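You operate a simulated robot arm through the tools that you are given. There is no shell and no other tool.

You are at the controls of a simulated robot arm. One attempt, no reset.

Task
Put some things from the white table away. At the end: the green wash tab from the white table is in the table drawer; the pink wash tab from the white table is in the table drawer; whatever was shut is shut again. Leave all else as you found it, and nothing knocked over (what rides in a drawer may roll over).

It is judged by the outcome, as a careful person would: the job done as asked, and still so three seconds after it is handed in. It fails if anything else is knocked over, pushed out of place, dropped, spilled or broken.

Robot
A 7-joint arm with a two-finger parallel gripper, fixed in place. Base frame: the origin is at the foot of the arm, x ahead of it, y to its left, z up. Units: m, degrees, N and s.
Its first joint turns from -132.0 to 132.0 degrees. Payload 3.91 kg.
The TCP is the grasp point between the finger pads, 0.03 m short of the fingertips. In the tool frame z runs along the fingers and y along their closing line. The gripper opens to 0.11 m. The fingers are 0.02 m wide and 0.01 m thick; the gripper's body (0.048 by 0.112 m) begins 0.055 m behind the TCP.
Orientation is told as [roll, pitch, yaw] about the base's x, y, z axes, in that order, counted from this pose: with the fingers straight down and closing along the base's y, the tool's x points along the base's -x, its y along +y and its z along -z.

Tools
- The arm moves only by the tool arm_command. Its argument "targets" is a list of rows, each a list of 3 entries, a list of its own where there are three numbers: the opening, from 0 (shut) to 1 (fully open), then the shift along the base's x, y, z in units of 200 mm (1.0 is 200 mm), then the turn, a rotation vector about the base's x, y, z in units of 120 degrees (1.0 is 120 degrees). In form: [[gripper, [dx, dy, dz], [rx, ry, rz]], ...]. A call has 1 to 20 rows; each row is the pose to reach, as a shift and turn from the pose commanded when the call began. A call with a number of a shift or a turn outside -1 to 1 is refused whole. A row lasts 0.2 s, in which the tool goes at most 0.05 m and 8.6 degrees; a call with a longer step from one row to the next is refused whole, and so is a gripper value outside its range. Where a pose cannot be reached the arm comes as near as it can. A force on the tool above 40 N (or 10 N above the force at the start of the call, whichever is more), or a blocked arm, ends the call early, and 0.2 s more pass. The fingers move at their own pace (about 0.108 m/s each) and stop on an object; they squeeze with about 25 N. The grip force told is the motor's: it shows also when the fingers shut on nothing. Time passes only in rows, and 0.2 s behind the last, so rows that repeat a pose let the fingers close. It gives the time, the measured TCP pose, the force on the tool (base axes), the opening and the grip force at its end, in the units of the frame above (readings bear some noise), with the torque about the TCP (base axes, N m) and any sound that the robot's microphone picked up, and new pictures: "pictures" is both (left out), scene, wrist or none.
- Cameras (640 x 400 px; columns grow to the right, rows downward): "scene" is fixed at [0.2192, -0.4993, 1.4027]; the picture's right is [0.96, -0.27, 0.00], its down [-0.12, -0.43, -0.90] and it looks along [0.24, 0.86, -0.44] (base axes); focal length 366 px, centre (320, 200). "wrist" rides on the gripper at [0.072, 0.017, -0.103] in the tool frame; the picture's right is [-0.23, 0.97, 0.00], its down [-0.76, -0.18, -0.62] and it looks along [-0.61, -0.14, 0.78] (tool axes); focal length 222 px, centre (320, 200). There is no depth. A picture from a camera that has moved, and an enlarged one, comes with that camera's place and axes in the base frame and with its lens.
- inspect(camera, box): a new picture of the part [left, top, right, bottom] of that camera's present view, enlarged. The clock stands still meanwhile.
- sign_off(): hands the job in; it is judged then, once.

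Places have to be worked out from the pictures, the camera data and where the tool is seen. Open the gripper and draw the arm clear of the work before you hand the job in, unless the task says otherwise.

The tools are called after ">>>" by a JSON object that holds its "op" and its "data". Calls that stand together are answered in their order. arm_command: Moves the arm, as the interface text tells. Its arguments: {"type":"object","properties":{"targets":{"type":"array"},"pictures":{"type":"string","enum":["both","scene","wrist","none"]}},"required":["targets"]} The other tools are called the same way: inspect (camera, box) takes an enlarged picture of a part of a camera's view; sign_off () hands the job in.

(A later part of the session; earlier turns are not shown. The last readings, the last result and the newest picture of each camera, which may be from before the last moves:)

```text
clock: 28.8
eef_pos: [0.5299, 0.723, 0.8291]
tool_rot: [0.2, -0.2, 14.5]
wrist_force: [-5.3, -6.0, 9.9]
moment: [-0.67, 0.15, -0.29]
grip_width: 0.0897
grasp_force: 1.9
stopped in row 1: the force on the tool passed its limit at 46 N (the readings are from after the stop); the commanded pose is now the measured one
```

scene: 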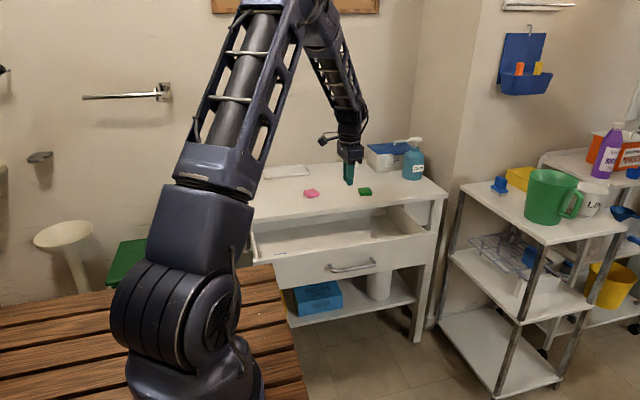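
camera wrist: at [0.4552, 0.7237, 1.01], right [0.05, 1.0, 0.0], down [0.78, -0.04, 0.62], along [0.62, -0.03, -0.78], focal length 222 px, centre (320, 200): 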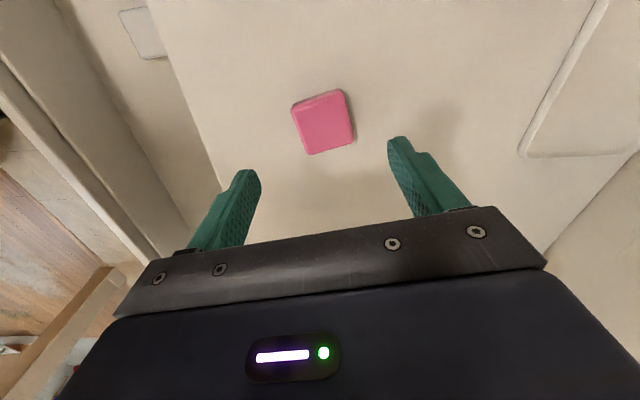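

The −y fingertip touched the table, so the table top is at z≈0.80 and the tips are right at it. I lift by 1 mm to clear, close with full command, and wait for the force to settle.

>>> {"op": "arm_command", "data": {"targets": [[0.8, [0, 0, 0.006], [0, 0, 0]], [0.6, [0, 0, 0.006], [0, 0, 0]], [0.4, [0, 0, 0.006], [0, 0, 0]], [0.2, [0, 0, 0.006], [0, 0, 0]], [0, [0, 0, 0.006], [0, 0, 0]], [0, [0, 0, 0.006], [0, 0, 0]], [0, [0, 0, 0.006], [0, 0, 0]]], "pictures": "wrist"}}

>>> {"op": "inspect", "data": {"camera": "wrist", "box": [230, 100, 420, 230]}}

>>> {"op": "inspect", "data": {"camera": "scene", "box": [290, 170, 338, 200]}}

```text
clock: 30.4
eef_pos: [0.528, 0.7247, 0.8298]
tool_rot: [0.2, -0.1, 14.6]
wrist_force: [2.4, -1.0, 3.3]
moment: [-0.13, -0.06, 0.05]
grip_width: 0.0468
grasp_force: 25.1
camera wrist: at [0.4546, 0.7219, 0.9327], right [-0.02, 1.0, 0.0], down [0.78, 0.02, 0.62], along [0.62, 0.02, -0.78], focal length 222 px, centre (320, 200)
```

wrist: 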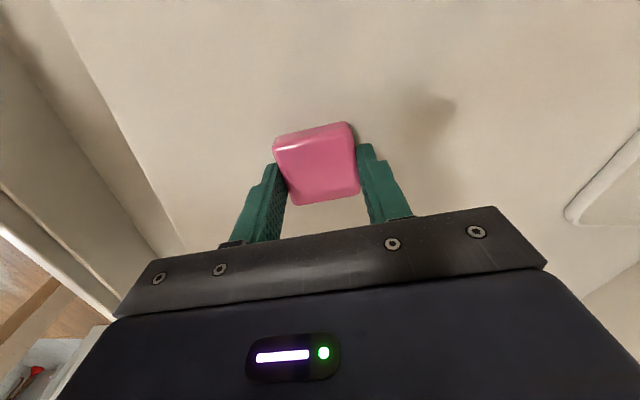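

```text
3.08 times, centred on (325, 165) of wrist
camera zoom: at [0.4546, 0.7219, 0.9327], right [-0.02, 1.0, 0.0], down [0.78, 0.02, 0.62], along [0.62, 0.02, -0.78], focal length 684 px, centre (305, 308)
```

zoom: 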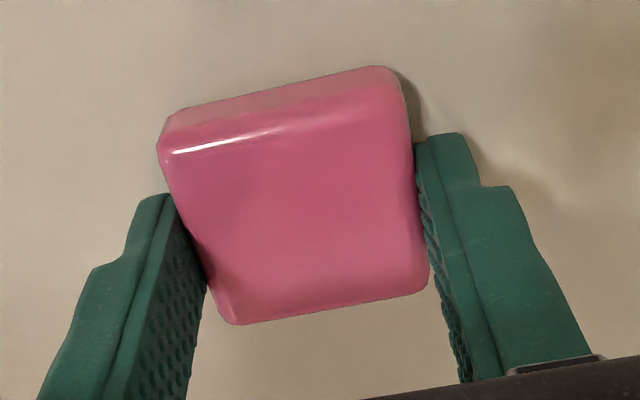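

```text
13.33 times, centred on (314, 185) of scene
camera zoom: at [0.2192, -0.4993, 1.4027], right [0.96, -0.27, 0.0], down [-0.12, -0.43, -0.9], along [0.24, 0.86, -0.44], focal length 4883 px, centre (400, 400)
```

zoom: 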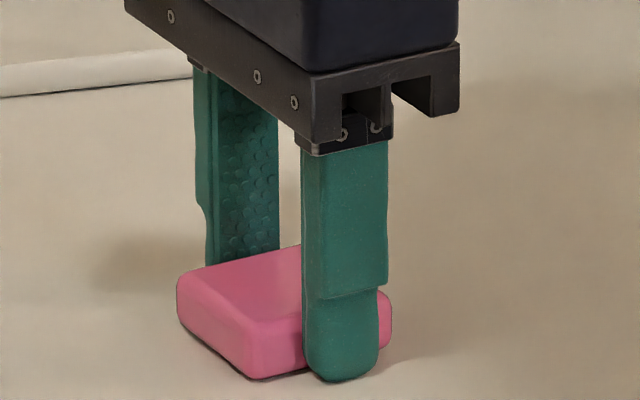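

Held again at 46.8 mm with 25 N, though the fingers sit about 6 mm toward +x of the tab's centre. I do a slow trial lift of 6 mm to see if it stays.

>>> {"op": "arm_command", "data": {"targets": [[0, [0, 0, 0.008], [0, 0, 0]], [0, [0, 0, 0.016], [0, 0, 0]], [0, [0, 0, 0.024], [0, 0, 0]], [0, [0, 0, 0.03], [0, 0, 0]]], "pictures": "none"}}

>>> {"op": "inspect", "data": {"camera": "scene", "box": [290, 170, 338, 200]}}

>>> {"op": "inspect", "data": {"camera": "wrist", "box": [230, 100, 420, 230]}}

```text
clock: 31.4
eef_pos: [0.5294, 0.7239, 0.8366]
tool_rot: [0.1, -0.1, 14.5]
wrist_force: [-0.1, -0.1, -0.2]
moment: [-0.02, -0.02, -0.01]
grip_width: 0.047
grasp_force: 25.0
```

```text
13.33 times, centred on (314, 185) of scene
camera zoom: at [0.2192, -0.4993, 1.4027], right [0.96, -0.27, 0.0], down [-0.12, -0.43, -0.9], along [0.24, 0.86, -0.44], focal length 4883 px, centre (400, 400)
```

zoom: 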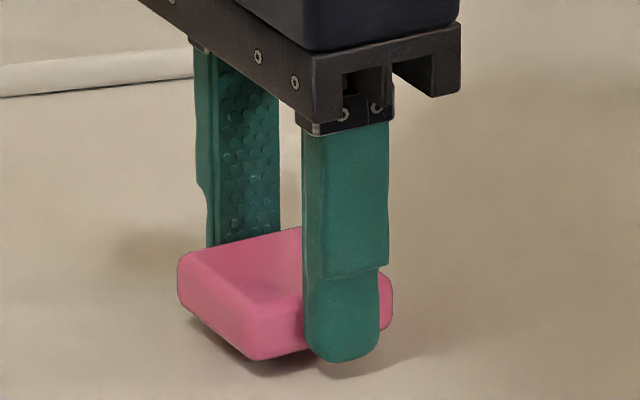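

```text
3.08 times, centred on (325, 165) of wrist
camera zoom: at [0.4549, 0.7219, 0.9385], right [-0.02, 1.0, 0.0], down [0.78, 0.02, 0.62], along [0.62, 0.02, -0.78], focal length 684 px, centre (305, 308)
```

zoom: 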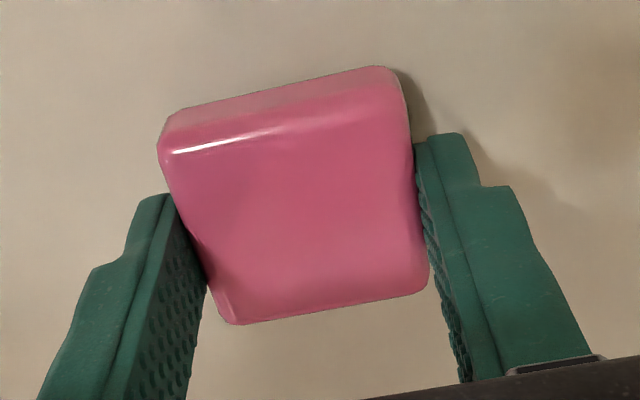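

The tab is now off the table and held. The grip is off-centre though, so I set it back down, shift 6 mm along its side to centre it, and regrip before carrying.

>>> {"op": "arm_command", "data": {"targets": [[0, [0, 0, -0.015], [0, 0, 0]], [0, [0, 0, -0.028], [0, 0, 0]], [0.5, [0, 0, -0.028], [0, 0, 0]], [0.6, [0, 0, -0.028], [0, 0, 0]], [0.6, [-0.015, -0.004, -0.028], [0, 0, 0]], [0.6, [-0.029, -0.0075, -0.028], [0, 0, 0]], [0.3, [-0.029, -0.0075, -0.028], [0, 0, 0]], [0, [-0.029, -0.0075, -0.028], [0, 0, 0]], [0, [-0.029, -0.0075, -0.028], [0, 0, 0]], [0, [-0.029, -0.0075, -0.028], [0, 0, 0]]], "pictures": "wrist"}}

>>> {"op": "inspect", "data": {"camera": "scene", "box": [290, 170, 338, 200]}}

>>> {"op": "inspect", "data": {"camera": "wrist", "box": [230, 100, 420, 230]}}

```text
clock: 33.6
eef_pos: [0.5238, 0.7225, 0.8309]
tool_rot: [0.1, -0.1, 14.4]
wrist_force: [-0.5, -0.6, 0.6]
moment: [0.01, 0.0, 0.02]
grip_width: 0.0471
grasp_force: 24.8
camera wrist: at [0.449, 0.7205, 0.934], right [-0.02, 1.0, 0.0], down [0.78, 0.02, 0.62], along [0.62, 0.02, -0.78], focal length 222 px, centre (320, 200)
```

wrist: 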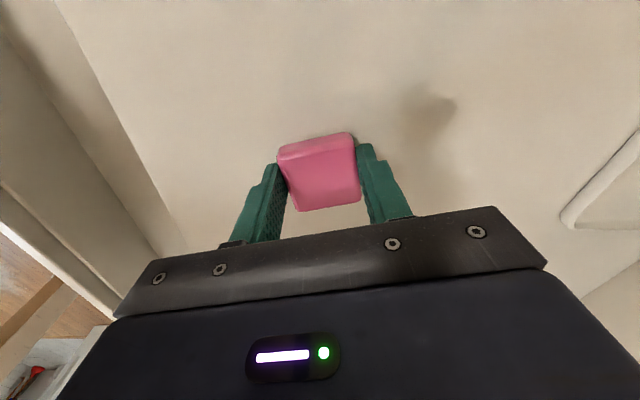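

```text
13.33 times, centred on (314, 185) of scene
camera zoom: at [0.2192, -0.4993, 1.4027], right [0.96, -0.27, 0.0], down [-0.12, -0.43, -0.9], along [0.24, 0.86, -0.44], focal length 4883 px, centre (400, 400)
```

zoom: 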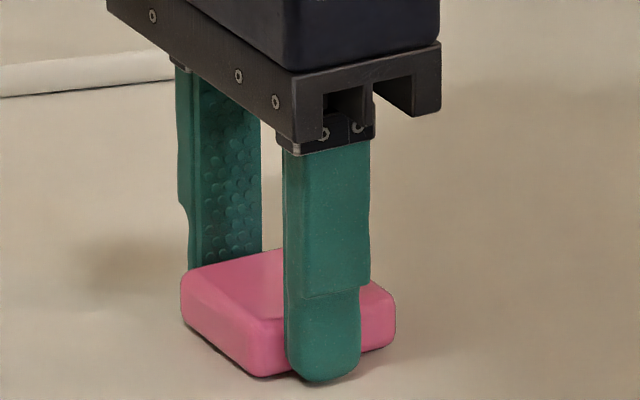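

```text
3.08 times, centred on (325, 165) of wrist
camera zoom: at [0.449, 0.7205, 0.934], right [-0.02, 1.0, 0.0], down [0.78, 0.02, 0.62], along [0.62, 0.02, -0.78], focal length 684 px, centre (305, 308)
```

zoom: 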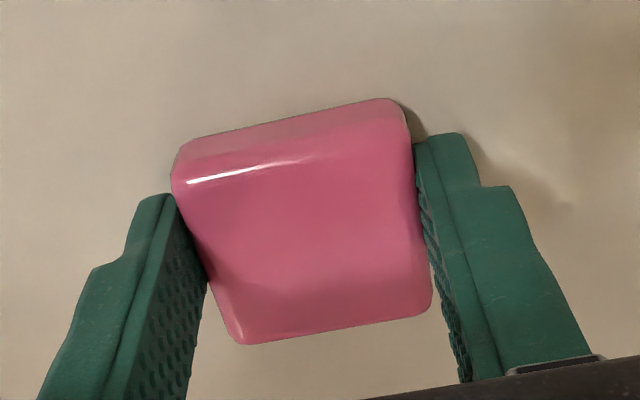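

The grip is now centred on the tab. I lift slowly, ramping up speed gently, to about 0.11 m.

>>> {"op": "arm_command", "data": {"targets": [[0, [0, 0, 0.015], [0, 0, 0]], [0, [0, 0, 0.04], [0, 0, 0]], [0, [0, 0, 0.08], [0, 0, 0]], [0, [0, 0, 0.13], [0, 0, 0]], [0, [0, 0, 0.19], [0, 0, 0]], [0, [0, 0, 0.26], [0, 0, 0]], [0, [0, 0, 0.34], [0, 0, 0]], [0, [0, 0, 0.42], [0, 0, 0]], [0, [0, 0, 0.49], [0, 0, 0]], [0, [0, 0, 0.53], [0, 0, 0]], [0, [0, 0, 0.55], [0, 0, 0]]], "pictures": "both"}}

```text
clock: 36.0
eef_pos: [0.5257, 0.7218, 0.9419]
tool_rot: [0.1, -0.1, 14.4]
wrist_force: [1.4, 0.8, -0.2]
moment: [-0.02, -0.03, 0.02]
grip_width: 0.0465
grasp_force: 24.6
camera wrist: at [0.4494, 0.7194, 1.0437], right [-0.02, 1.0, 0.0], down [0.78, 0.02, 0.62], along [0.62, 0.02, -0.78], focal length 222 px, centre (320, 200)
```

scene: 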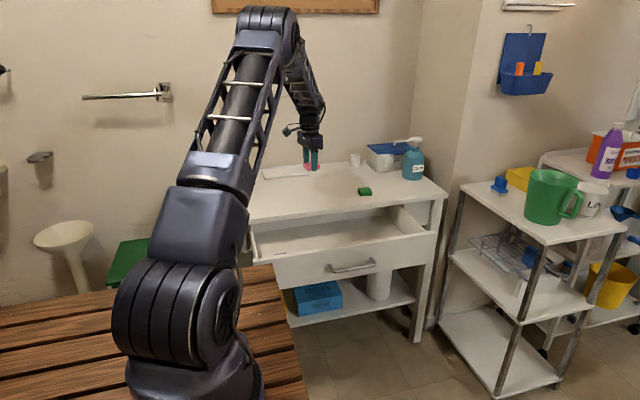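
wrist: 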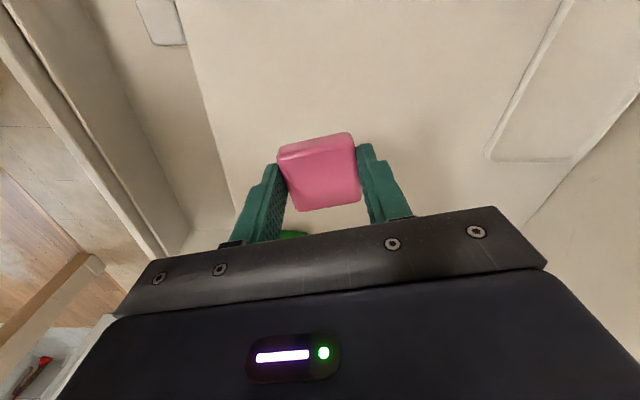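

The tab is securely held at z 0.94. I carry it gently toward the drawer, turning the yaw back to zero on the way.

>>> {"op": "arm_command", "data": {"targets": [[0, [0.01, -0.03, 0], [0, 0, -0.008]], [0, [0.03, -0.08, 0], [0, 0, -0.02]], [0, [0.06, -0.16, 0], [0, 0, -0.035]], [0, [0.1, -0.26, 0], [0, 0, -0.05]], [0, [0.14, -0.38, 0], [0, 0, -0.065]], [0, [0.18, -0.5, 0], [0, 0, -0.08]], [0, [0.23, -0.62, 0], [0, 0, -0.095]], [0, [0.28, -0.74, 0], [0, 0, -0.11]], [0, [0.32, -0.84, 0], [0, 0, -0.12]], [0, [0.35, -0.92, 0], [0, 0, -0.12]], [0, [0.36, -0.97, 0], [0, 0, -0.12]], [0, [0.37, -1.0, 0], [0, 0, -0.12]]], "pictures": "both"}}

```text
clock: 38.6
eef_pos: [0.5969, 0.5232, 0.9419]
tool_rot: [0.2, 0.0, 0.1]
wrist_force: [-0.5, -0.3, -0.8]
moment: [0.02, 0.05, 0.01]
grip_width: 0.047
grasp_force: 24.9
camera wrist: at [0.5242, 0.5395, 1.0447], right [0.23, 0.97, 0.0], down [0.76, -0.18, 0.62], along [0.61, -0.14, -0.78], focal length 222 px, centre (320, 200)
```

scene: 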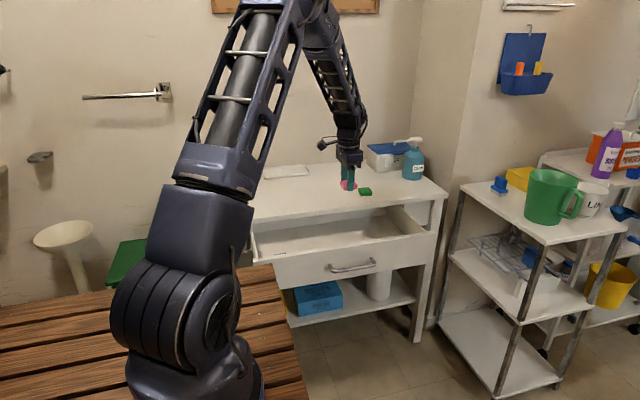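
wrist: 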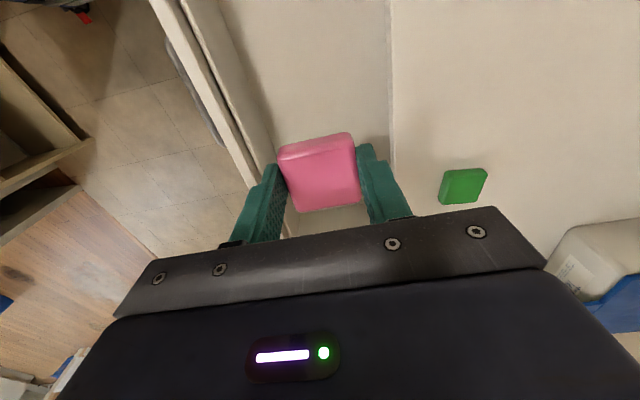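

The tab is above the drawer opening, whose free span is about y 0.42–0.597. I shift to y≈0.505 and lower it into the drawer to z≈0.76.

>>> {"op": "arm_command", "data": {"targets": [[0, [0, -0.04, -0.03], [0, 0, 0]], [0, [0, -0.09, -0.1], [0, 0, 0]], [0, [0, -0.09, -0.2], [0, 0, 0]], [0, [0, -0.09, -0.32], [0, 0, 0]], [0, [0, -0.09, -0.44], [0, 0, 0]], [0, [0, -0.09, -0.56], [0, 0, 0]], [0, [0, -0.09, -0.68], [0, 0, 0]], [0, [0, -0.09, -0.78], [0, 0, 0]], [0, [0, -0.09, -0.86], [0, 0, 0]], [0, [0, -0.09, -0.91], [0, 0, 0]]], "pictures": "both"}}

>>> {"op": "inspect", "data": {"camera": "scene", "box": [280, 160, 440, 260]}}

```text
clock: 40.8
eef_pos: [0.597, 0.5062, 0.7572]
tool_rot: [0.1, -0.1, 0.1]
wrist_force: [-0.1, 0.1, -1.1]
moment: [-0.02, 0.01, 0.02]
grip_width: 0.0467
grasp_force: 24.6
camera wrist: at [0.5243, 0.5223, 0.861], right [0.23, 0.97, 0.0], down [0.76, -0.18, 0.62], along [0.61, -0.14, -0.78], focal length 222 px, centre (320, 200)
```

scene: 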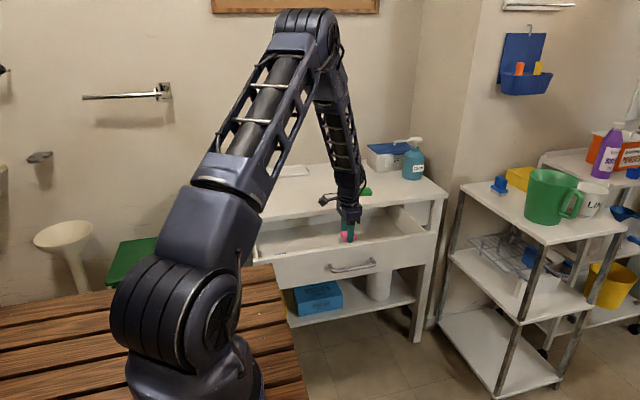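
wrist: 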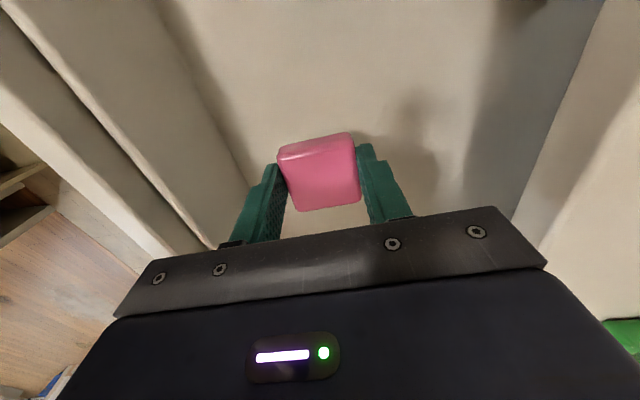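

```text
4.00 times, centred on (360, 210) of scene
camera zoom: at [0.2192, -0.4993, 1.4027], right [0.96, -0.27, 0.0], down [-0.12, -0.43, -0.9], along [0.24, 0.86, -0.44], focal length 1465 px, centre (160, 160)
```

zoom: 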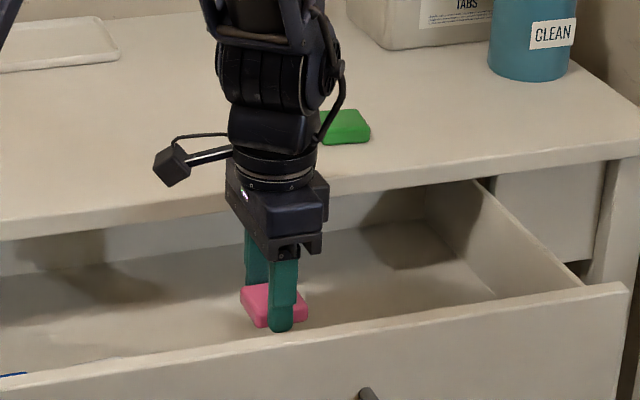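

The tab is inside the drawer opening with clear space all round. I lower further in small steps, feeling for the drawer floor.

>>> {"op": "arm_command", "data": {"targets": [[0, [0, 0, -0.03], [0, 0, 0]], [0, [0, 0, -0.06], [0, 0, 0]], [0, [0, 0, -0.09], [0, 0, 0]], [0, [0, 0, -0.12], [0, 0, 0]], [0, [0, 0, -0.14], [0, 0, 0]], [0, [0, 0, -0.15], [0, 0, 0]]], "pictures": "wrist"}}

>>> {"op": "inspect", "data": {"camera": "scene", "box": [310, 195, 390, 245]}}

```text
clock: 42.2
eef_pos: [0.5992, 0.5041, 0.7288]
tool_rot: [0.0, -0.2, 0.2]
wrist_force: [0.0, -0.3, 0.5]
moment: [0.0, 0.0, 0.0]
grip_width: 0.0469
grasp_force: 25.3
camera wrist: at [0.5257, 0.5207, 0.8318], right [0.23, 0.97, 0.0], down [0.76, -0.18, 0.62], along [0.61, -0.14, -0.78], focal length 222 px, centre (320, 200)
```

wrist: 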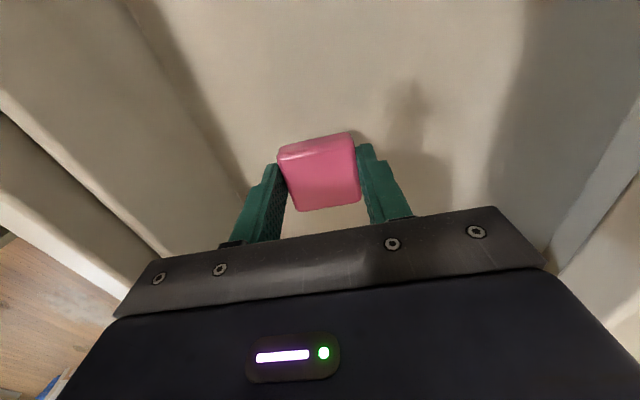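

```text
8.00 times, centred on (350, 220) of scene
camera zoom: at [0.2192, -0.4993, 1.4027], right [0.96, -0.27, 0.0], down [-0.12, -0.43, -0.9], along [0.24, 0.86, -0.44], focal length 2930 px, centre (80, 40)
```

zoom: 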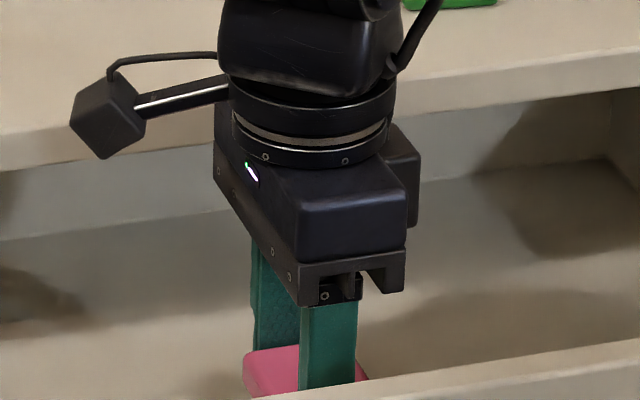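

Still no floor contact at tip height ≈0.70. I go down in 3–4 mm steps.

>>> {"op": "arm_command", "data": {"targets": [[0, [0, 0, -0.02], [0, 0, 0]], [0, [0, 0, -0.035], [0, 0, 0]], [0, [0, 0, -0.05], [0, 0, 0]]], "pictures": "wrist"}}

```text
clock: 43.0
eef_pos: [0.5994, 0.5046, 0.7189]
tool_rot: [0.1, 0.0, 0.1]
wrist_force: [-0.3, 0.1, 0.9]
moment: [0.02, 0.0, 0.01]
grip_width: 0.0471
grasp_force: 25.0
camera wrist: at [0.5256, 0.5207, 0.8217], right [0.23, 0.97, 0.0], down [0.76, -0.18, 0.62], along [0.61, -0.14, -0.78], focal length 222 px, centre (320, 200)
```

wrist: 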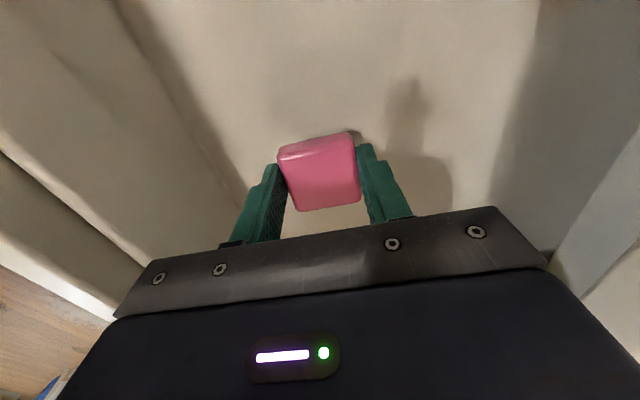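

No contact yet; I continue down in finer steps.

>>> {"op": "arm_command", "data": {"targets": [[0, [0, 0, -0.012], [0, 0, 0]], [0, [0, 0, -0.024], [0, 0, 0]], [0, [0, 0, -0.034], [0, 0, 0]]], "pictures": "none"}}

>>> {"op": "arm_command", "data": {"targets": [[0, [0, 0, -0.01], [0, 0, 0]], [0, [0, 0, -0.02], [0, 0, 0]]], "pictures": "wrist"}}

```text
clock: 43.8
eef_pos: [0.599, 0.5039, 0.7121]
tool_rot: [0.1, 0.0, 0.1]
wrist_force: [0.7, 0.0, 0.0]
moment: [0.04, -0.02, 0.02]
grip_width: 0.0469
grasp_force: 25.0
```

```text
clock: 44.4
eef_pos: [0.5992, 0.5034, 0.7086]
tool_rot: [0.3, -0.1, 0.1]
wrist_force: [0.0, 0.5, -0.4]
moment: [0.01, 0.02, -0.01]
grip_width: 0.0468
grasp_force: 24.8
camera wrist: at [0.5257, 0.5196, 0.8104], right [0.23, 0.97, 0.0], down [0.76, -0.18, 0.62], along [0.61, -0.14, -0.78], focal length 222 px, centre (320, 200)
```

wrist: 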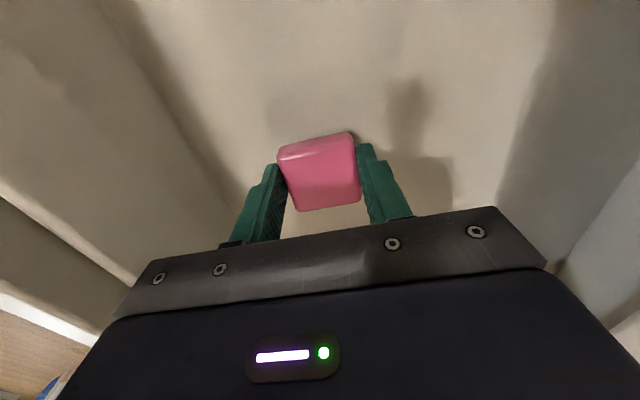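

Tips at about 0.678 and still free. I continue with 2 mm steps.

>>> {"op": "arm_command", "data": {"targets": [[0, [0, 0, -0.01], [0, 0, 0]], [0, [0, 0, -0.02], [0, 0, 0]]], "pictures": "none"}}

>>> {"op": "arm_command", "data": {"targets": [[0, [0, 0, -0.01], [0, 0, 0]], [0, [0, 0, -0.02], [0, 0, 0]]], "pictures": "wrist"}}

```text
clock: 45.0
eef_pos: [0.5982, 0.5015, 0.7041]
tool_rot: [0.1, -0.1, 0.2]
wrist_force: [-0.6, 0.2, 0.0]
moment: [-0.04, 0.03, 0.0]
grip_width: 0.0467
grasp_force: 25.1
```

```text
clock: 45.6
eef_pos: [0.5978, 0.5041, 0.7001]
tool_rot: [0.2, -0.2, 0.1]
wrist_force: [0.4, -0.4, -1.1]
moment: [-0.02, 0.0, -0.03]
grip_width: 0.0469
grasp_force: 24.8
camera wrist: at [0.5251, 0.5203, 0.8027], right [0.23, 0.97, 0.0], down [0.76, -0.18, 0.62], along [0.61, -0.14, -0.78], focal length 222 px, centre (320, 200)
```

wrist: 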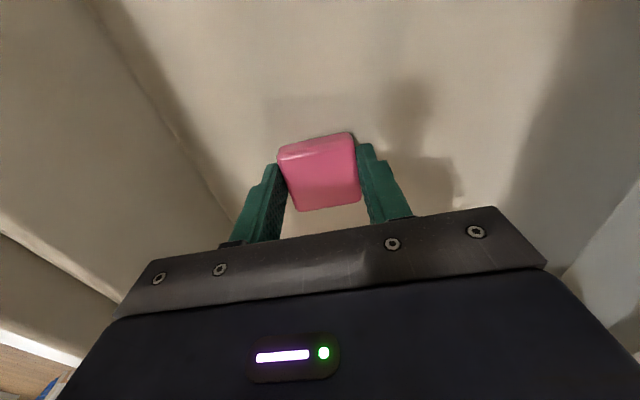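

Still free at tip height 0.670. I keep lowering in 2 mm steps.

>>> {"op": "arm_command", "data": {"targets": [[0, [0, 0, -0.01], [0, 0, 0]], [0, [0, 0, -0.02], [0, 0, 0]]], "pictures": "none"}}

>>> {"op": "arm_command", "data": {"targets": [[0, [0, 0, -0.01], [0, 0, 0]], [0, [0, 0, -0.02], [0, 0, 0]]], "pictures": "wrist"}}

>>> {"op": "inspect", "data": {"camera": "wrist", "box": [220, 80, 460, 230]}}

```text
clock: 46.2
eef_pos: [0.5986, 0.5047, 0.6977]
tool_rot: [0.1, -0.1, 0.1]
wrist_force: [-1.5, -0.7, 7.8]
moment: [-0.18, 0.06, -0.04]
grip_width: 0.0468
grasp_force: 25.0
```

```text
clock: 46.8
eef_pos: [0.5994, 0.5063, 0.6955]
tool_rot: [0.3, -0.4, 0.2]
wrist_force: [-4.7, 0.9, 11.0]
moment: [-0.21, 0.24, -0.09]
grip_width: 0.0467
grasp_force: 24.9
stopped in row 2: the force on the tool passed its limit at 46 N (the readings are from after the stop); the commanded pose is now the measured one
camera wrist: at [0.5247, 0.5221, 0.7986], right [0.22, 0.97, 0.01], down [0.76, -0.18, 0.63], along [0.61, -0.14, -0.78], focal length 222 px, centre (320, 200)
```

wrist: 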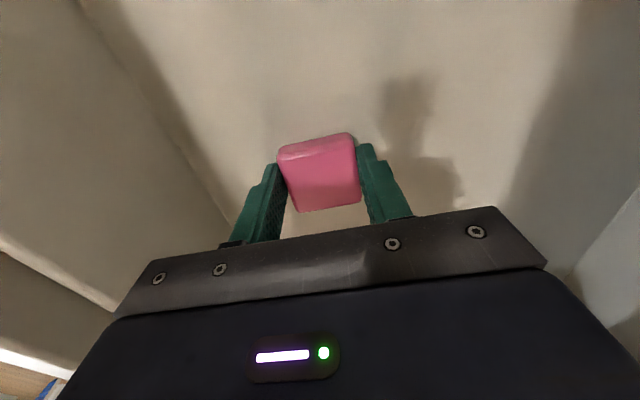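

```text
2.67 times, centred on (340, 155) of wrist
camera zoom: at [0.5247, 0.5221, 0.7986], right [0.22, 0.97, 0.01], down [0.76, -0.18, 0.63], along [0.61, -0.14, -0.78], focal length 592 px, centre (267, 320)
```

zoom: 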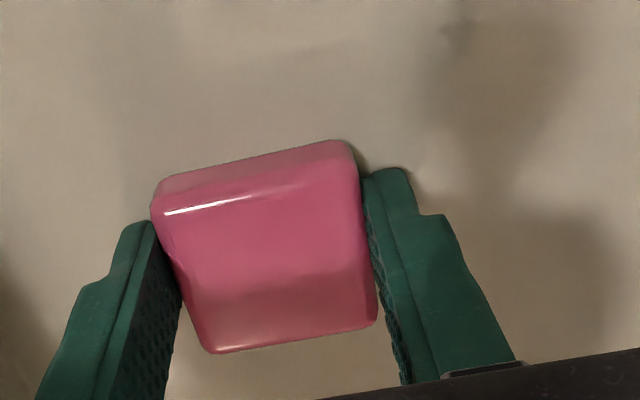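

The floor was reached at TCP z≈0.696, with the tab resting on it. I ease up 1 mm, open the fingers, and rise straight out.

>>> {"op": "arm_command", "data": {"targets": [[0, [0, 0, 0.005], [0, 0, 0]], [0.5, [0, 0, 0.005], [0, 0, 0]], [0.62, [0, 0, 0.005], [0, 0, 0]], [0.62, [0, 0, 0.005], [0, 0, 0]], [0.62, [0, 0, 0.05], [0, 0, 0]], [0.62, [0, 0, 0.15], [0, 0, 0]], [0.62, [0, 0, 0.3], [0, 0, 0]], [0.62, [0, 0, 0.5], [0, 0, 0]], [0.62, [0, 0, 0.7], [0, 0, 0]], [0.62, [0, 0, 0.9], [0, 0, 0]], [0.62, [0, 0, 1.0], [0, 0, 0]]], "pictures": "both"}}

```text
clock: 49.2
eef_pos: [0.5988, 0.5076, 0.8955]
tool_rot: [0.3, -0.1, 0.1]
wrist_force: [0.0, 0.1, -0.5]
moment: [0.0, 0.0, 0.01]
grip_width: 0.0681
grasp_force: 0.1
camera wrist: at [0.5258, 0.523, 0.9988], right [0.23, 0.97, 0.01], down [0.76, -0.18, 0.63], along [0.61, -0.14, -0.78], focal length 222 px, centre (320, 200)
```

scene: 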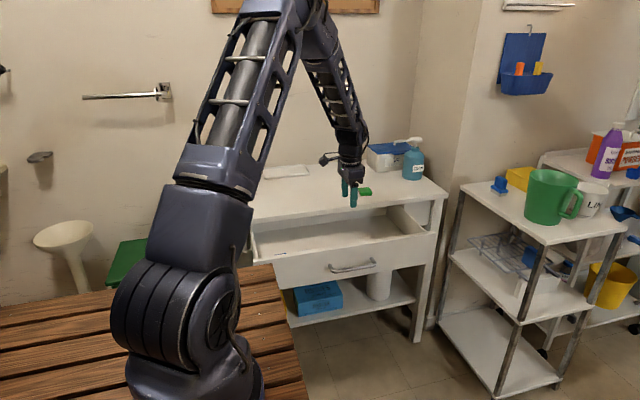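
wrist: 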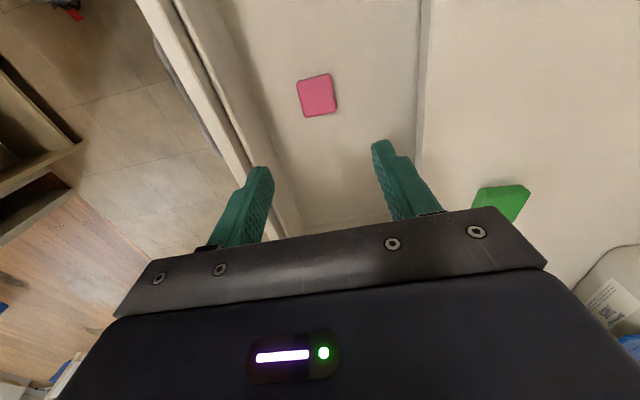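

Pink is lying in the drawer at about (0.60, 0.50). Next I move above the green tab near (0.725, 0.681), which is close to the arm's reach limit, and look at it from there.

>>> {"op": "arm_command", "data": {"targets": [[0.62, [0, 0, 0.1], [-0.0025, 0, 0]], [0.7, [0.1, 0.14, 0.12], [-0.0025, 0, -0.01]], [0.8, [0.21, 0.29, 0.12], [-0.0025, 0, -0.02]], [0.8, [0.32, 0.44, 0.12], [-0.0025, 0, -0.03]], [0.8, [0.43, 0.59, 0.12], [-0.0025, 0, -0.0417]], [0.8, [0.54, 0.74, 0.12], [-0.0025, 0, -0.0417]], [0.8, [0.6, 0.82, 0.12], [-0.0025, 0, -0.0417]], [0.8, [0.63, 0.865, 0.12], [-0.0025, 0, -0.0417]]], "pictures": "both"}}

>>> {"op": "inspect", "data": {"camera": "wrist", "box": [240, 60, 400, 160]}}

```text
clock: 51.0
eef_pos: [0.7252, 0.6786, 0.9187]
tool_rot: [0.0, -0.3, -4.9]
wrist_force: [0.0, -0.9, 0.4]
moment: [-0.01, 0.01, 0.03]
grip_width: 0.0881
grasp_force: 0.1
camera wrist: at [0.6537, 0.702, 1.0211], right [0.31, 0.95, 0.0], down [0.74, -0.24, 0.63], along [0.6, -0.19, -0.78], focal length 222 px, centre (320, 200)
```

scene: 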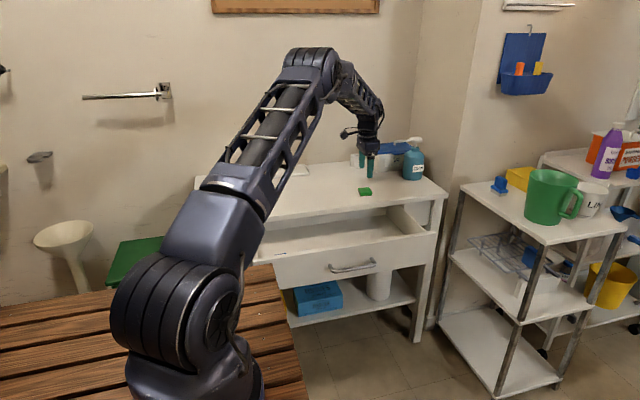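
wrist: 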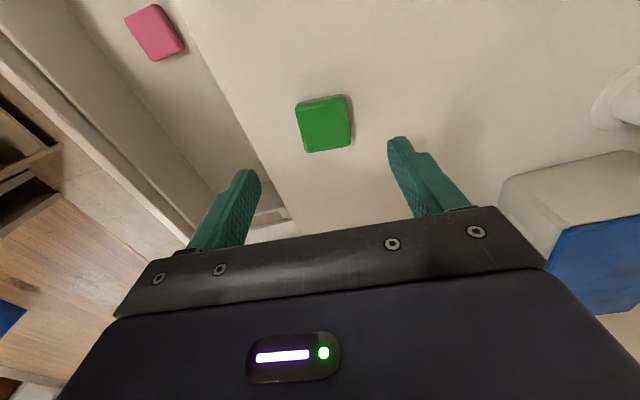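

```text
4.00 times, centred on (320, 110) of wrist
camera zoom: at [0.6537, 0.702, 1.0211], right [0.31, 0.95, 0.0], down [0.74, -0.24, 0.63], along [0.6, -0.19, -0.78], focal length 888 px, centre (320, 560)
```

zoom: 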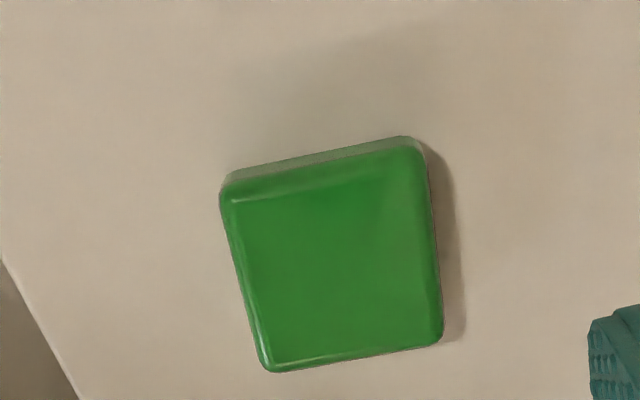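

The green tab is at about (0.727, 0.683) turned −6.7°, and the arm reached the pose above it. I centre, trim the yaw and descend to about 3 mm above the table.

>>> {"op": "arm_command", "data": {"targets": [[0.8, [0.008, 0.022, -0.08], [0, 0, -0.008]], [0.8, [0.008, 0.022, -0.18], [0, 0, -0.015]], [0.8, [0.008, 0.022, -0.28], [0, 0, -0.015]], [0.8, [0.008, 0.022, -0.36], [0, 0, -0.015]], [0.8, [0.008, 0.022, -0.4], [0, 0, -0.015]], [0.8, [0.008, 0.022, -0.42], [0, 0, -0.015]]], "pictures": "both"}}

>>> {"op": "inspect", "data": {"camera": "wrist", "box": [200, 90, 440, 240]}}

>>> {"op": "inspect", "data": {"camera": "scene", "box": [344, 170, 392, 200]}}

```text
clock: 52.4
eef_pos: [0.7245, 0.6828, 0.8354]
tool_rot: [0.0, -0.2, -6.7]
wrist_force: [-0.1, 0.1, 0.2]
moment: [-0.01, -0.04, -0.02]
grip_width: 0.0878
grasp_force: 0.1
camera wrist: at [0.6539, 0.7083, 0.9378], right [0.34, 0.94, 0.0], down [0.73, -0.27, 0.63], along [0.59, -0.21, -0.78], focal length 222 px, centre (320, 200)
```

scene: 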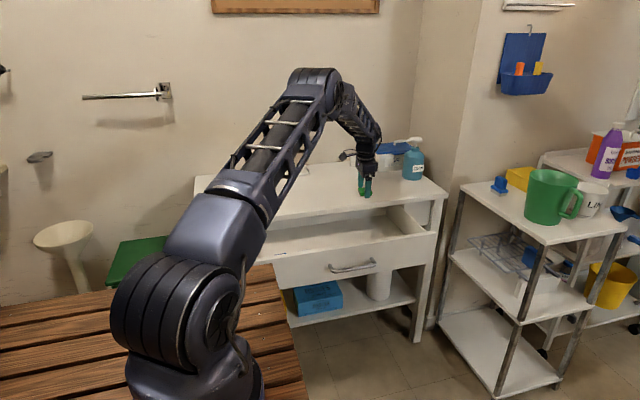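
wrist: 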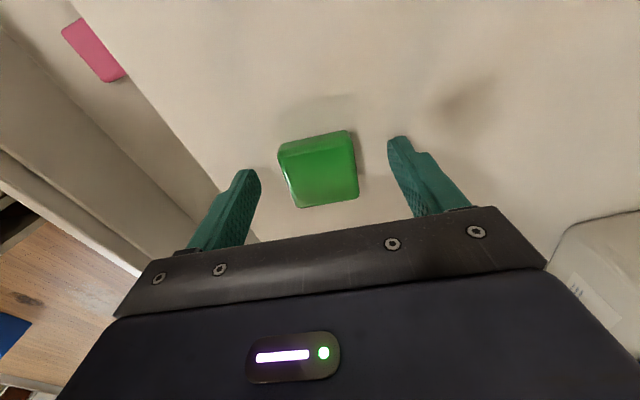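

```text
2.67 times, centred on (320, 165) of wrist
camera zoom: at [0.6539, 0.7083, 0.9378], right [0.34, 0.94, 0.0], down [0.73, -0.27, 0.63], along [0.59, -0.21, -0.78], focal length 592 px, centre (320, 293)
```

zoom: 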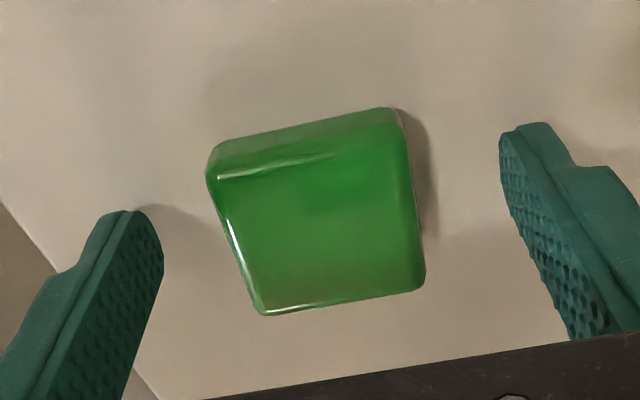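

```text
13.33 times, centred on (368, 185) of scene
camera zoom: at [0.2192, -0.4993, 1.4027], right [0.96, -0.27, 0.0], down [-0.12, -0.43, -0.9], along [0.24, 0.86, -0.44], focal length 4883 px, centre (-320, 400)
```

zoom: 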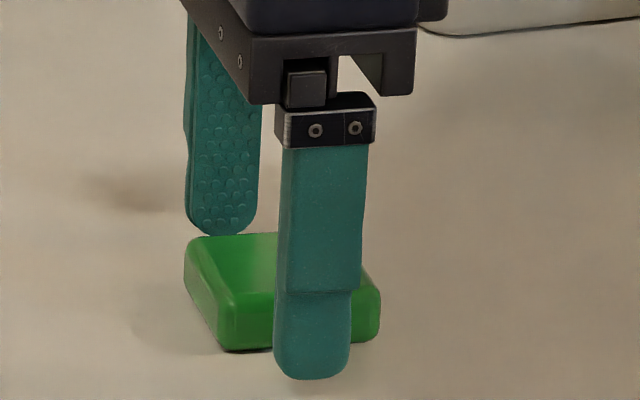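

The tab is centred between the fingers, needing only about 3 mm more in +x. I shift that and lower 4 mm, checking the force.

>>> {"op": "arm_command", "data": {"targets": [[0.8, [0.008, 0, -0.008], [0, 0, 0]], [0.8, [0.014, 0, -0.015], [0, 0, 0]], [0.8, [0.014, 0, -0.02], [0, 0, 0]]], "pictures": "none"}}

```text
clock: 53.2
eef_pos: [0.7276, 0.6829, 0.8314]
tool_rot: [0.1, -0.3, -6.6]
wrist_force: [0.7, 0.2, 0.1]
moment: [0.01, -0.03, 0.0]
grip_width: 0.0881
grasp_force: 0.1
```

No contact and 0.8314 is just above the table. I close on the green tab with full command and let it settle.

>>> {"op": "arm_command", "data": {"targets": [[0.6, [0, 0, -0.003], [0, 0, 0]], [0.4, [0, 0, -0.003], [0, 0, 0]], [0.2, [0, 0, -0.003], [0, 0, 0]], [0, [0, 0, -0.003], [0, 0, 0]], [0, [0, 0, -0.003], [0, 0, 0]], [0, [0, 0, -0.003], [0, 0, 0]]], "pictures": "wrist"}}

>>> {"op": "inspect", "data": {"camera": "scene", "box": [344, 170, 392, 200]}}

>>> {"op": "inspect", "data": {"camera": "wrist", "box": [230, 100, 420, 230]}}

```text
clock: 54.6
eef_pos: [0.7279, 0.6838, 0.8313]
tool_rot: [-0.1, -0.3, -6.7]
wrist_force: [0.1, 0.0, 0.1]
moment: [0.04, 0.04, -0.01]
grip_width: 0.0468
grasp_force: 25.2
camera wrist: at [0.6574, 0.7086, 0.933], right [0.34, 0.94, 0.0], down [0.73, -0.27, 0.63], along [0.59, -0.21, -0.78], focal length 222 px, centre (320, 200)
```

wrist: 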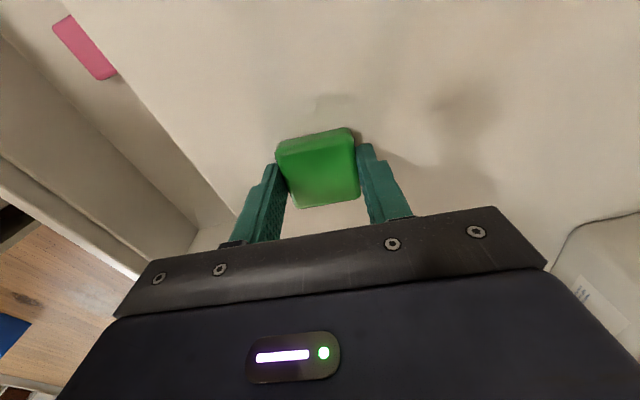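

```text
13.33 times, centred on (368, 185) of scene
camera zoom: at [0.2192, -0.4993, 1.4027], right [0.96, -0.27, 0.0], down [-0.12, -0.43, -0.9], along [0.24, 0.86, -0.44], focal length 4883 px, centre (-320, 400)
```

zoom: 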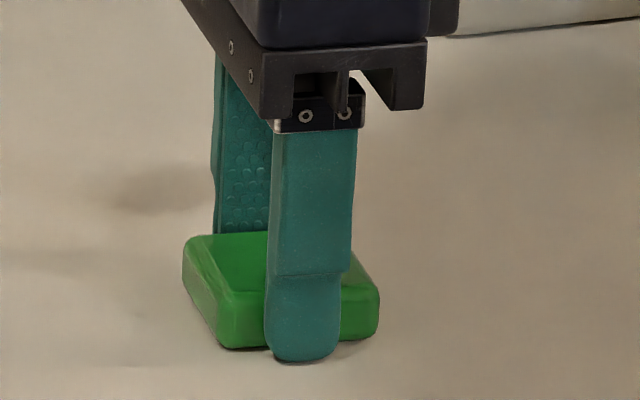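

```text
3.08 times, centred on (325, 165) of wrist
camera zoom: at [0.6574, 0.7086, 0.933], right [0.34, 0.94, 0.0], down [0.73, -0.27, 0.63], along [0.59, -0.21, -0.78], focal length 684 px, centre (305, 308)
```

zoom: 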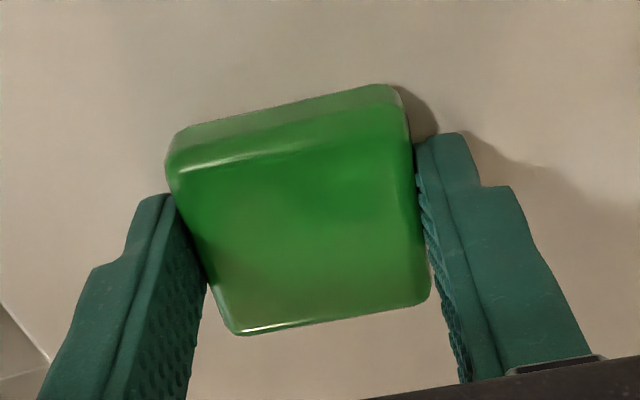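

The fingers sit centred on the green tab (46.8 mm, 25 N). I lift slowly as before.

>>> {"op": "arm_command", "data": {"targets": [[0, [0, 0, 0.015], [0, 0, 0]], [0, [0, 0, 0.04], [0, 0, 0]], [0, [0, 0, 0.08], [0, 0, 0]], [0, [0, 0, 0.13], [0, 0, 0]], [0, [0, 0, 0.19], [0, 0, 0]], [0, [0, 0, 0.26], [0, 0, 0]], [0, [0, 0, 0.34], [0, 0, 0]], [0, [0, 0, 0.42], [0, 0, 0]], [0, [0, 0, 0.48], [0, 0, 0]], [0, [0, 0, 0.52], [0, 0, 0]], [0, [0, 0, 0.54], [0, 0, 0]]], "pictures": "both"}}

```text
clock: 57.0
eef_pos: [0.7275, 0.6824, 0.9408]
tool_rot: [0.1, -0.3, -6.7]
wrist_force: [-0.6, 0.4, -0.3]
moment: [0.01, 0.02, 0.02]
grip_width: 0.047
grasp_force: 25.1
camera wrist: at [0.657, 0.7085, 1.0422], right [0.34, 0.94, 0.0], down [0.73, -0.26, 0.63], along [0.59, -0.21, -0.78], focal length 222 px, centre (320, 200)
```

scene: 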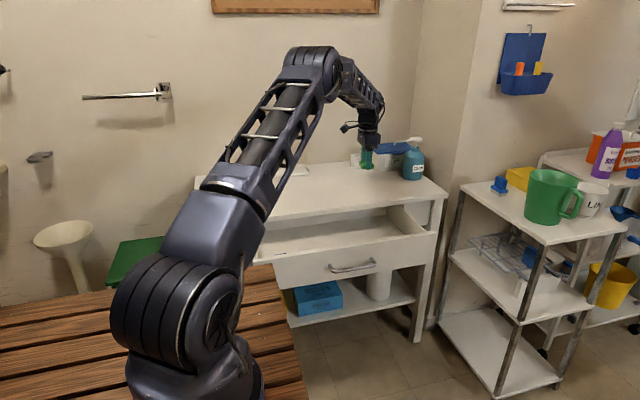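
wrist: 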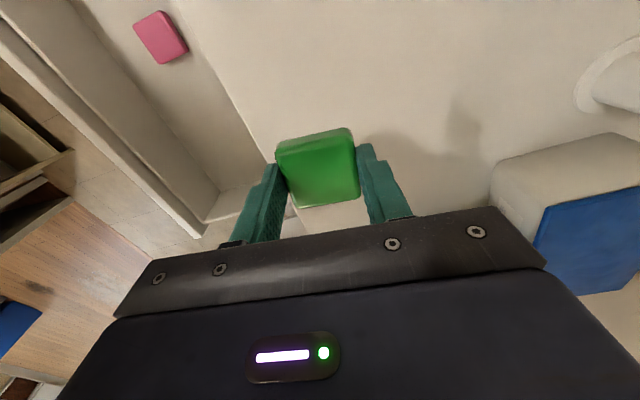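

Green is held. I carry it gently over the drawer to about (0.72, 0.505), squaring the yaw on the way.

>>> {"op": "arm_command", "data": {"targets": [[0, [-0.002, -0.03, 0], [0, 0.001, 0.006]], [0, [-0.006, -0.08, 0], [0, 0.002, 0.015]], [0, [-0.01, -0.16, 0], [0, 0.0025, 0.025]], [0, [-0.015, -0.26, 0], [0, 0.0025, 0.035]], [0, [-0.02, -0.38, 0], [0, 0.0025, 0.045]], [0, [-0.025, -0.5, 0], [0, 0.0025, 0.056]], [0, [-0.03, -0.62, 0], [0, 0.0025, 0.056]], [0, [-0.035, -0.72, 0], [0, 0.0025, 0.056]], [0, [-0.035, -0.8, 0], [0, 0.0025, 0.056]], [0, [-0.035, -0.86, 0], [0, 0.0025, 0.056]], [0, [-0.035, -0.885, 0], [0, 0.0025, 0.056]]], "pictures": "both"}}

```text
clock: 59.4
eef_pos: [0.7223, 0.5056, 0.9402]
tool_rot: [0.0, 0.0, -0.1]
wrist_force: [0.3, 0.8, -0.3]
moment: [0.0, 0.02, -0.01]
grip_width: 0.0464
grasp_force: 24.7
camera wrist: at [0.6492, 0.5223, 1.0424], right [0.23, 0.97, 0.0], down [0.76, -0.18, 0.62], along [0.61, -0.14, -0.78], focal length 222 px, centre (320, 200)
```

scene: 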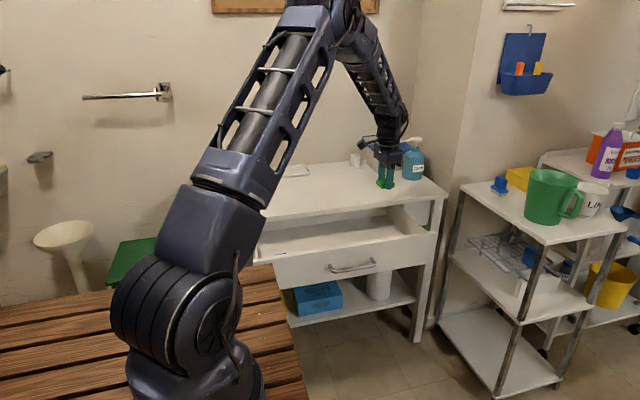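
wrist: 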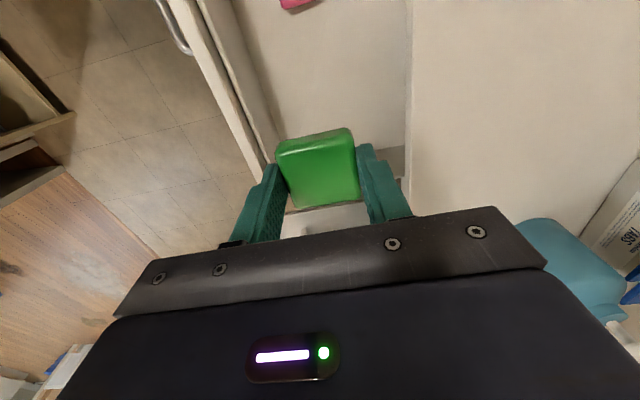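

Above the drawer at (0.722, 0.506). I lower the green tab into the drawer to z≈0.75.

>>> {"op": "arm_command", "data": {"targets": [[0, [0, 0, -0.03], [0, 0, 0]], [0, [0, 0, -0.1], [0, 0, 0]], [0, [0, 0, -0.2], [0, 0, 0]], [0, [0, 0, -0.32], [0, 0, 0]], [0, [0, 0, -0.44], [0, 0, 0]], [0, [0, 0, -0.56], [0, 0, 0]], [0, [0, 0, -0.68], [0, 0, 0]], [0, [0, 0, -0.8], [0, 0, 0]], [0, [0, 0, -0.9], [0, 0, 0]], [0, [0, 0, -0.95], [0, 0, 0]]], "pictures": "both"}}

>>> {"op": "inspect", "data": {"camera": "scene", "box": [300, 170, 460, 270]}}

```text
clock: 61.6
eef_pos: [0.7223, 0.5061, 0.7478]
tool_rot: [0.0, 0.0, 0.0]
wrist_force: [0.3, -0.8, 0.3]
moment: [0.01, 0.03, 0.0]
grip_width: 0.0471
grasp_force: 25.0
camera wrist: at [0.6488, 0.5232, 0.8506], right [0.23, 0.97, 0.0], down [0.76, -0.18, 0.62], along [0.61, -0.14, -0.78], focal length 222 px, centre (320, 200)
```

scene: 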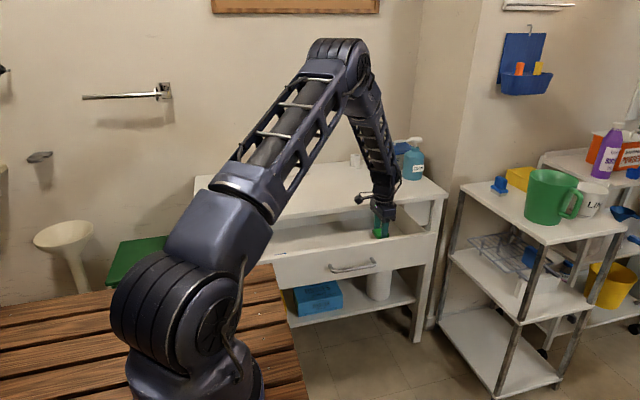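
wrist: 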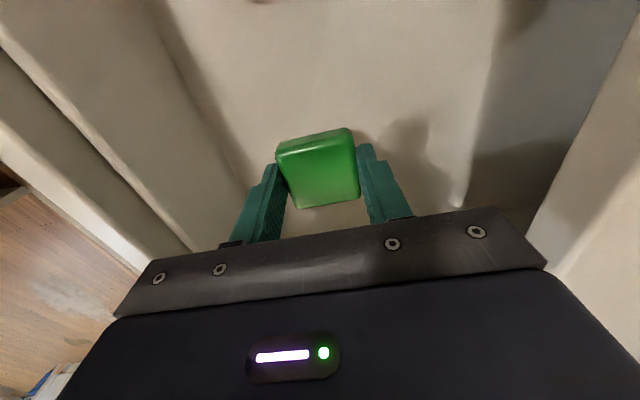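

```text
4.00 times, centred on (380, 220) of scene
camera zoom: at [0.2192, -0.4993, 1.4027], right [0.96, -0.27, 0.0], down [-0.12, -0.43, -0.9], along [0.24, 0.86, -0.44], focal length 1465 px, centre (80, 120)
```

zoom: 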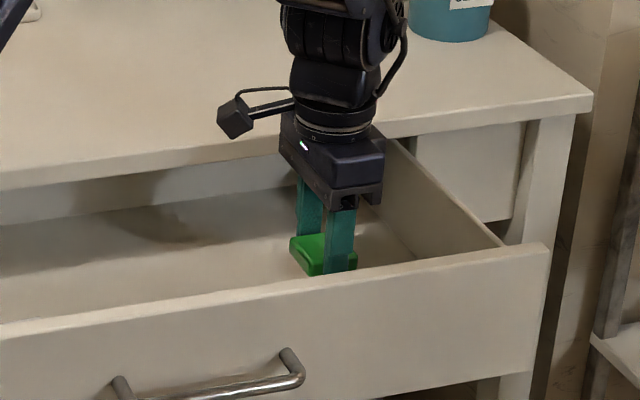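

Good clearance all round. I lower to about 4 mm above the known floor height (TCP ≈0.697).

>>> {"op": "arm_command", "data": {"targets": [[0, [0, 0, -0.05], [0, 0, 0]], [0, [0, 0, -0.1], [0, 0, 0]], [0, [0, 0, -0.15], [0, 0, 0]], [0, [0, 0, -0.19], [0, 0, 0]], [0, [0, 0, -0.215], [0, 0, 0]], [0, [0, 0, -0.23], [0, 0, 0]]], "pictures": "none"}}

>>> {"op": "arm_command", "data": {"targets": [[0, [0, 0, -0.008], [0, 0, 0]], [0, [0, 0, -0.016], [0, 0, 0]]], "pictures": "none"}}

```text
clock: 63.0
eef_pos: [0.7221, 0.508, 0.7026]
tool_rot: [0.0, -0.1, 0.0]
wrist_force: [-0.5, -0.1, -0.9]
moment: [0.01, -0.03, -0.01]
grip_width: 0.0468
grasp_force: 25.2
```

```text
clock: 63.6
eef_pos: [0.722, 0.507, 0.6998]
tool_rot: [0.0, 0.0, 0.1]
wrist_force: [-0.5, 0.9, 0.6]
moment: [-0.02, -0.03, 0.0]
grip_width: 0.0469
grasp_force: 24.4
```

Not yet touching. A couple more 1 mm steps to set it on the floor.

>>> {"op": "arm_command", "data": {"targets": [[0, [0, 0, -0.006], [0, 0, 0]], [0, [0, 0, -0.012], [0, 0, 0]]], "pictures": "none"}}

```text
clock: 64.2
eef_pos: [0.722, 0.506, 0.6984]
tool_rot: [0.1, 0.0, 0.0]
wrist_force: [0.1, 0.1, 0.1]
moment: [0.02, -0.02, 0.02]
grip_width: 0.0469
grasp_force: 25.1
```

>>> {"op": "arm_command", "data": {"targets": [[0, [0, 0, -0.005], [0, 0, 0]], [0, [0, 0, -0.01], [0, 0, 0]]], "pictures": "none"}}

```text
clock: 64.8
eef_pos: [0.7225, 0.507, 0.6975]
tool_rot: [0.0, 0.0, 0.0]
wrist_force: [-0.6, -2.1, 7.3]
moment: [-0.09, -0.22, -0.06]
grip_width: 0.0467
grasp_force: 25.0
```

A 7 N contact shows the green tab rests on the drawer floor. I open the fingers and rise straight out.

>>> {"op": "arm_command", "data": {"targets": [[0.3, [0, 0, 0.003], [0, 0, 0]], [0.5, [0, 0, 0.003], [0, 0, 0]], [0.62, [0, 0, 0.003], [0, 0, 0]], [0.62, [0, 0, 0.003], [0, 0, 0]], [0.62, [0, 0, 0.05], [0, 0, 0]], [0.62, [0, 0, 0.15], [0, 0, 0]], [0.62, [0, 0, 0.3], [0, 0, 0]], [0.62, [0, 0, 0.5], [0, 0, 0]], [0.62, [0, 0, 0.7], [0, 0, 0]], [0.62, [0, 0, 0.9], [0, 0, 0]], [0.62, [0, 0, 1.0], [0, 0, 0]]], "pictures": "both"}}

```text
clock: 67.2
eef_pos: [0.7229, 0.5048, 0.8952]
tool_rot: [0.1, 0.1, -0.1]
wrist_force: [-0.3, -0.1, -0.5]
moment: [-0.04, 0.03, 0.01]
grip_width: 0.0682
grasp_force: 0.0
camera wrist: at [0.6497, 0.5218, 0.9985], right [0.23, 0.97, 0.0], down [0.76, -0.18, 0.62], along [0.61, -0.14, -0.78], focal length 222 px, centre (320, 200)
```

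scene: 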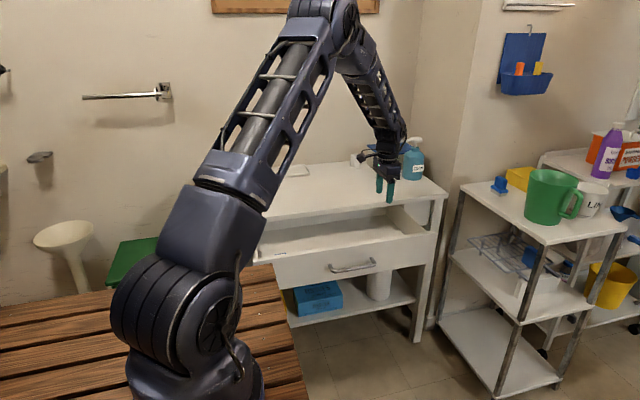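
wrist: 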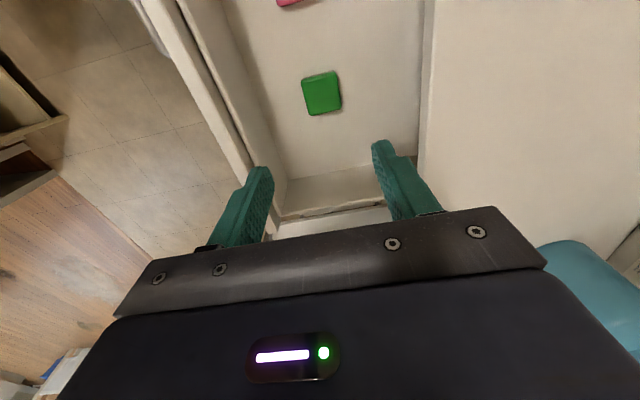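

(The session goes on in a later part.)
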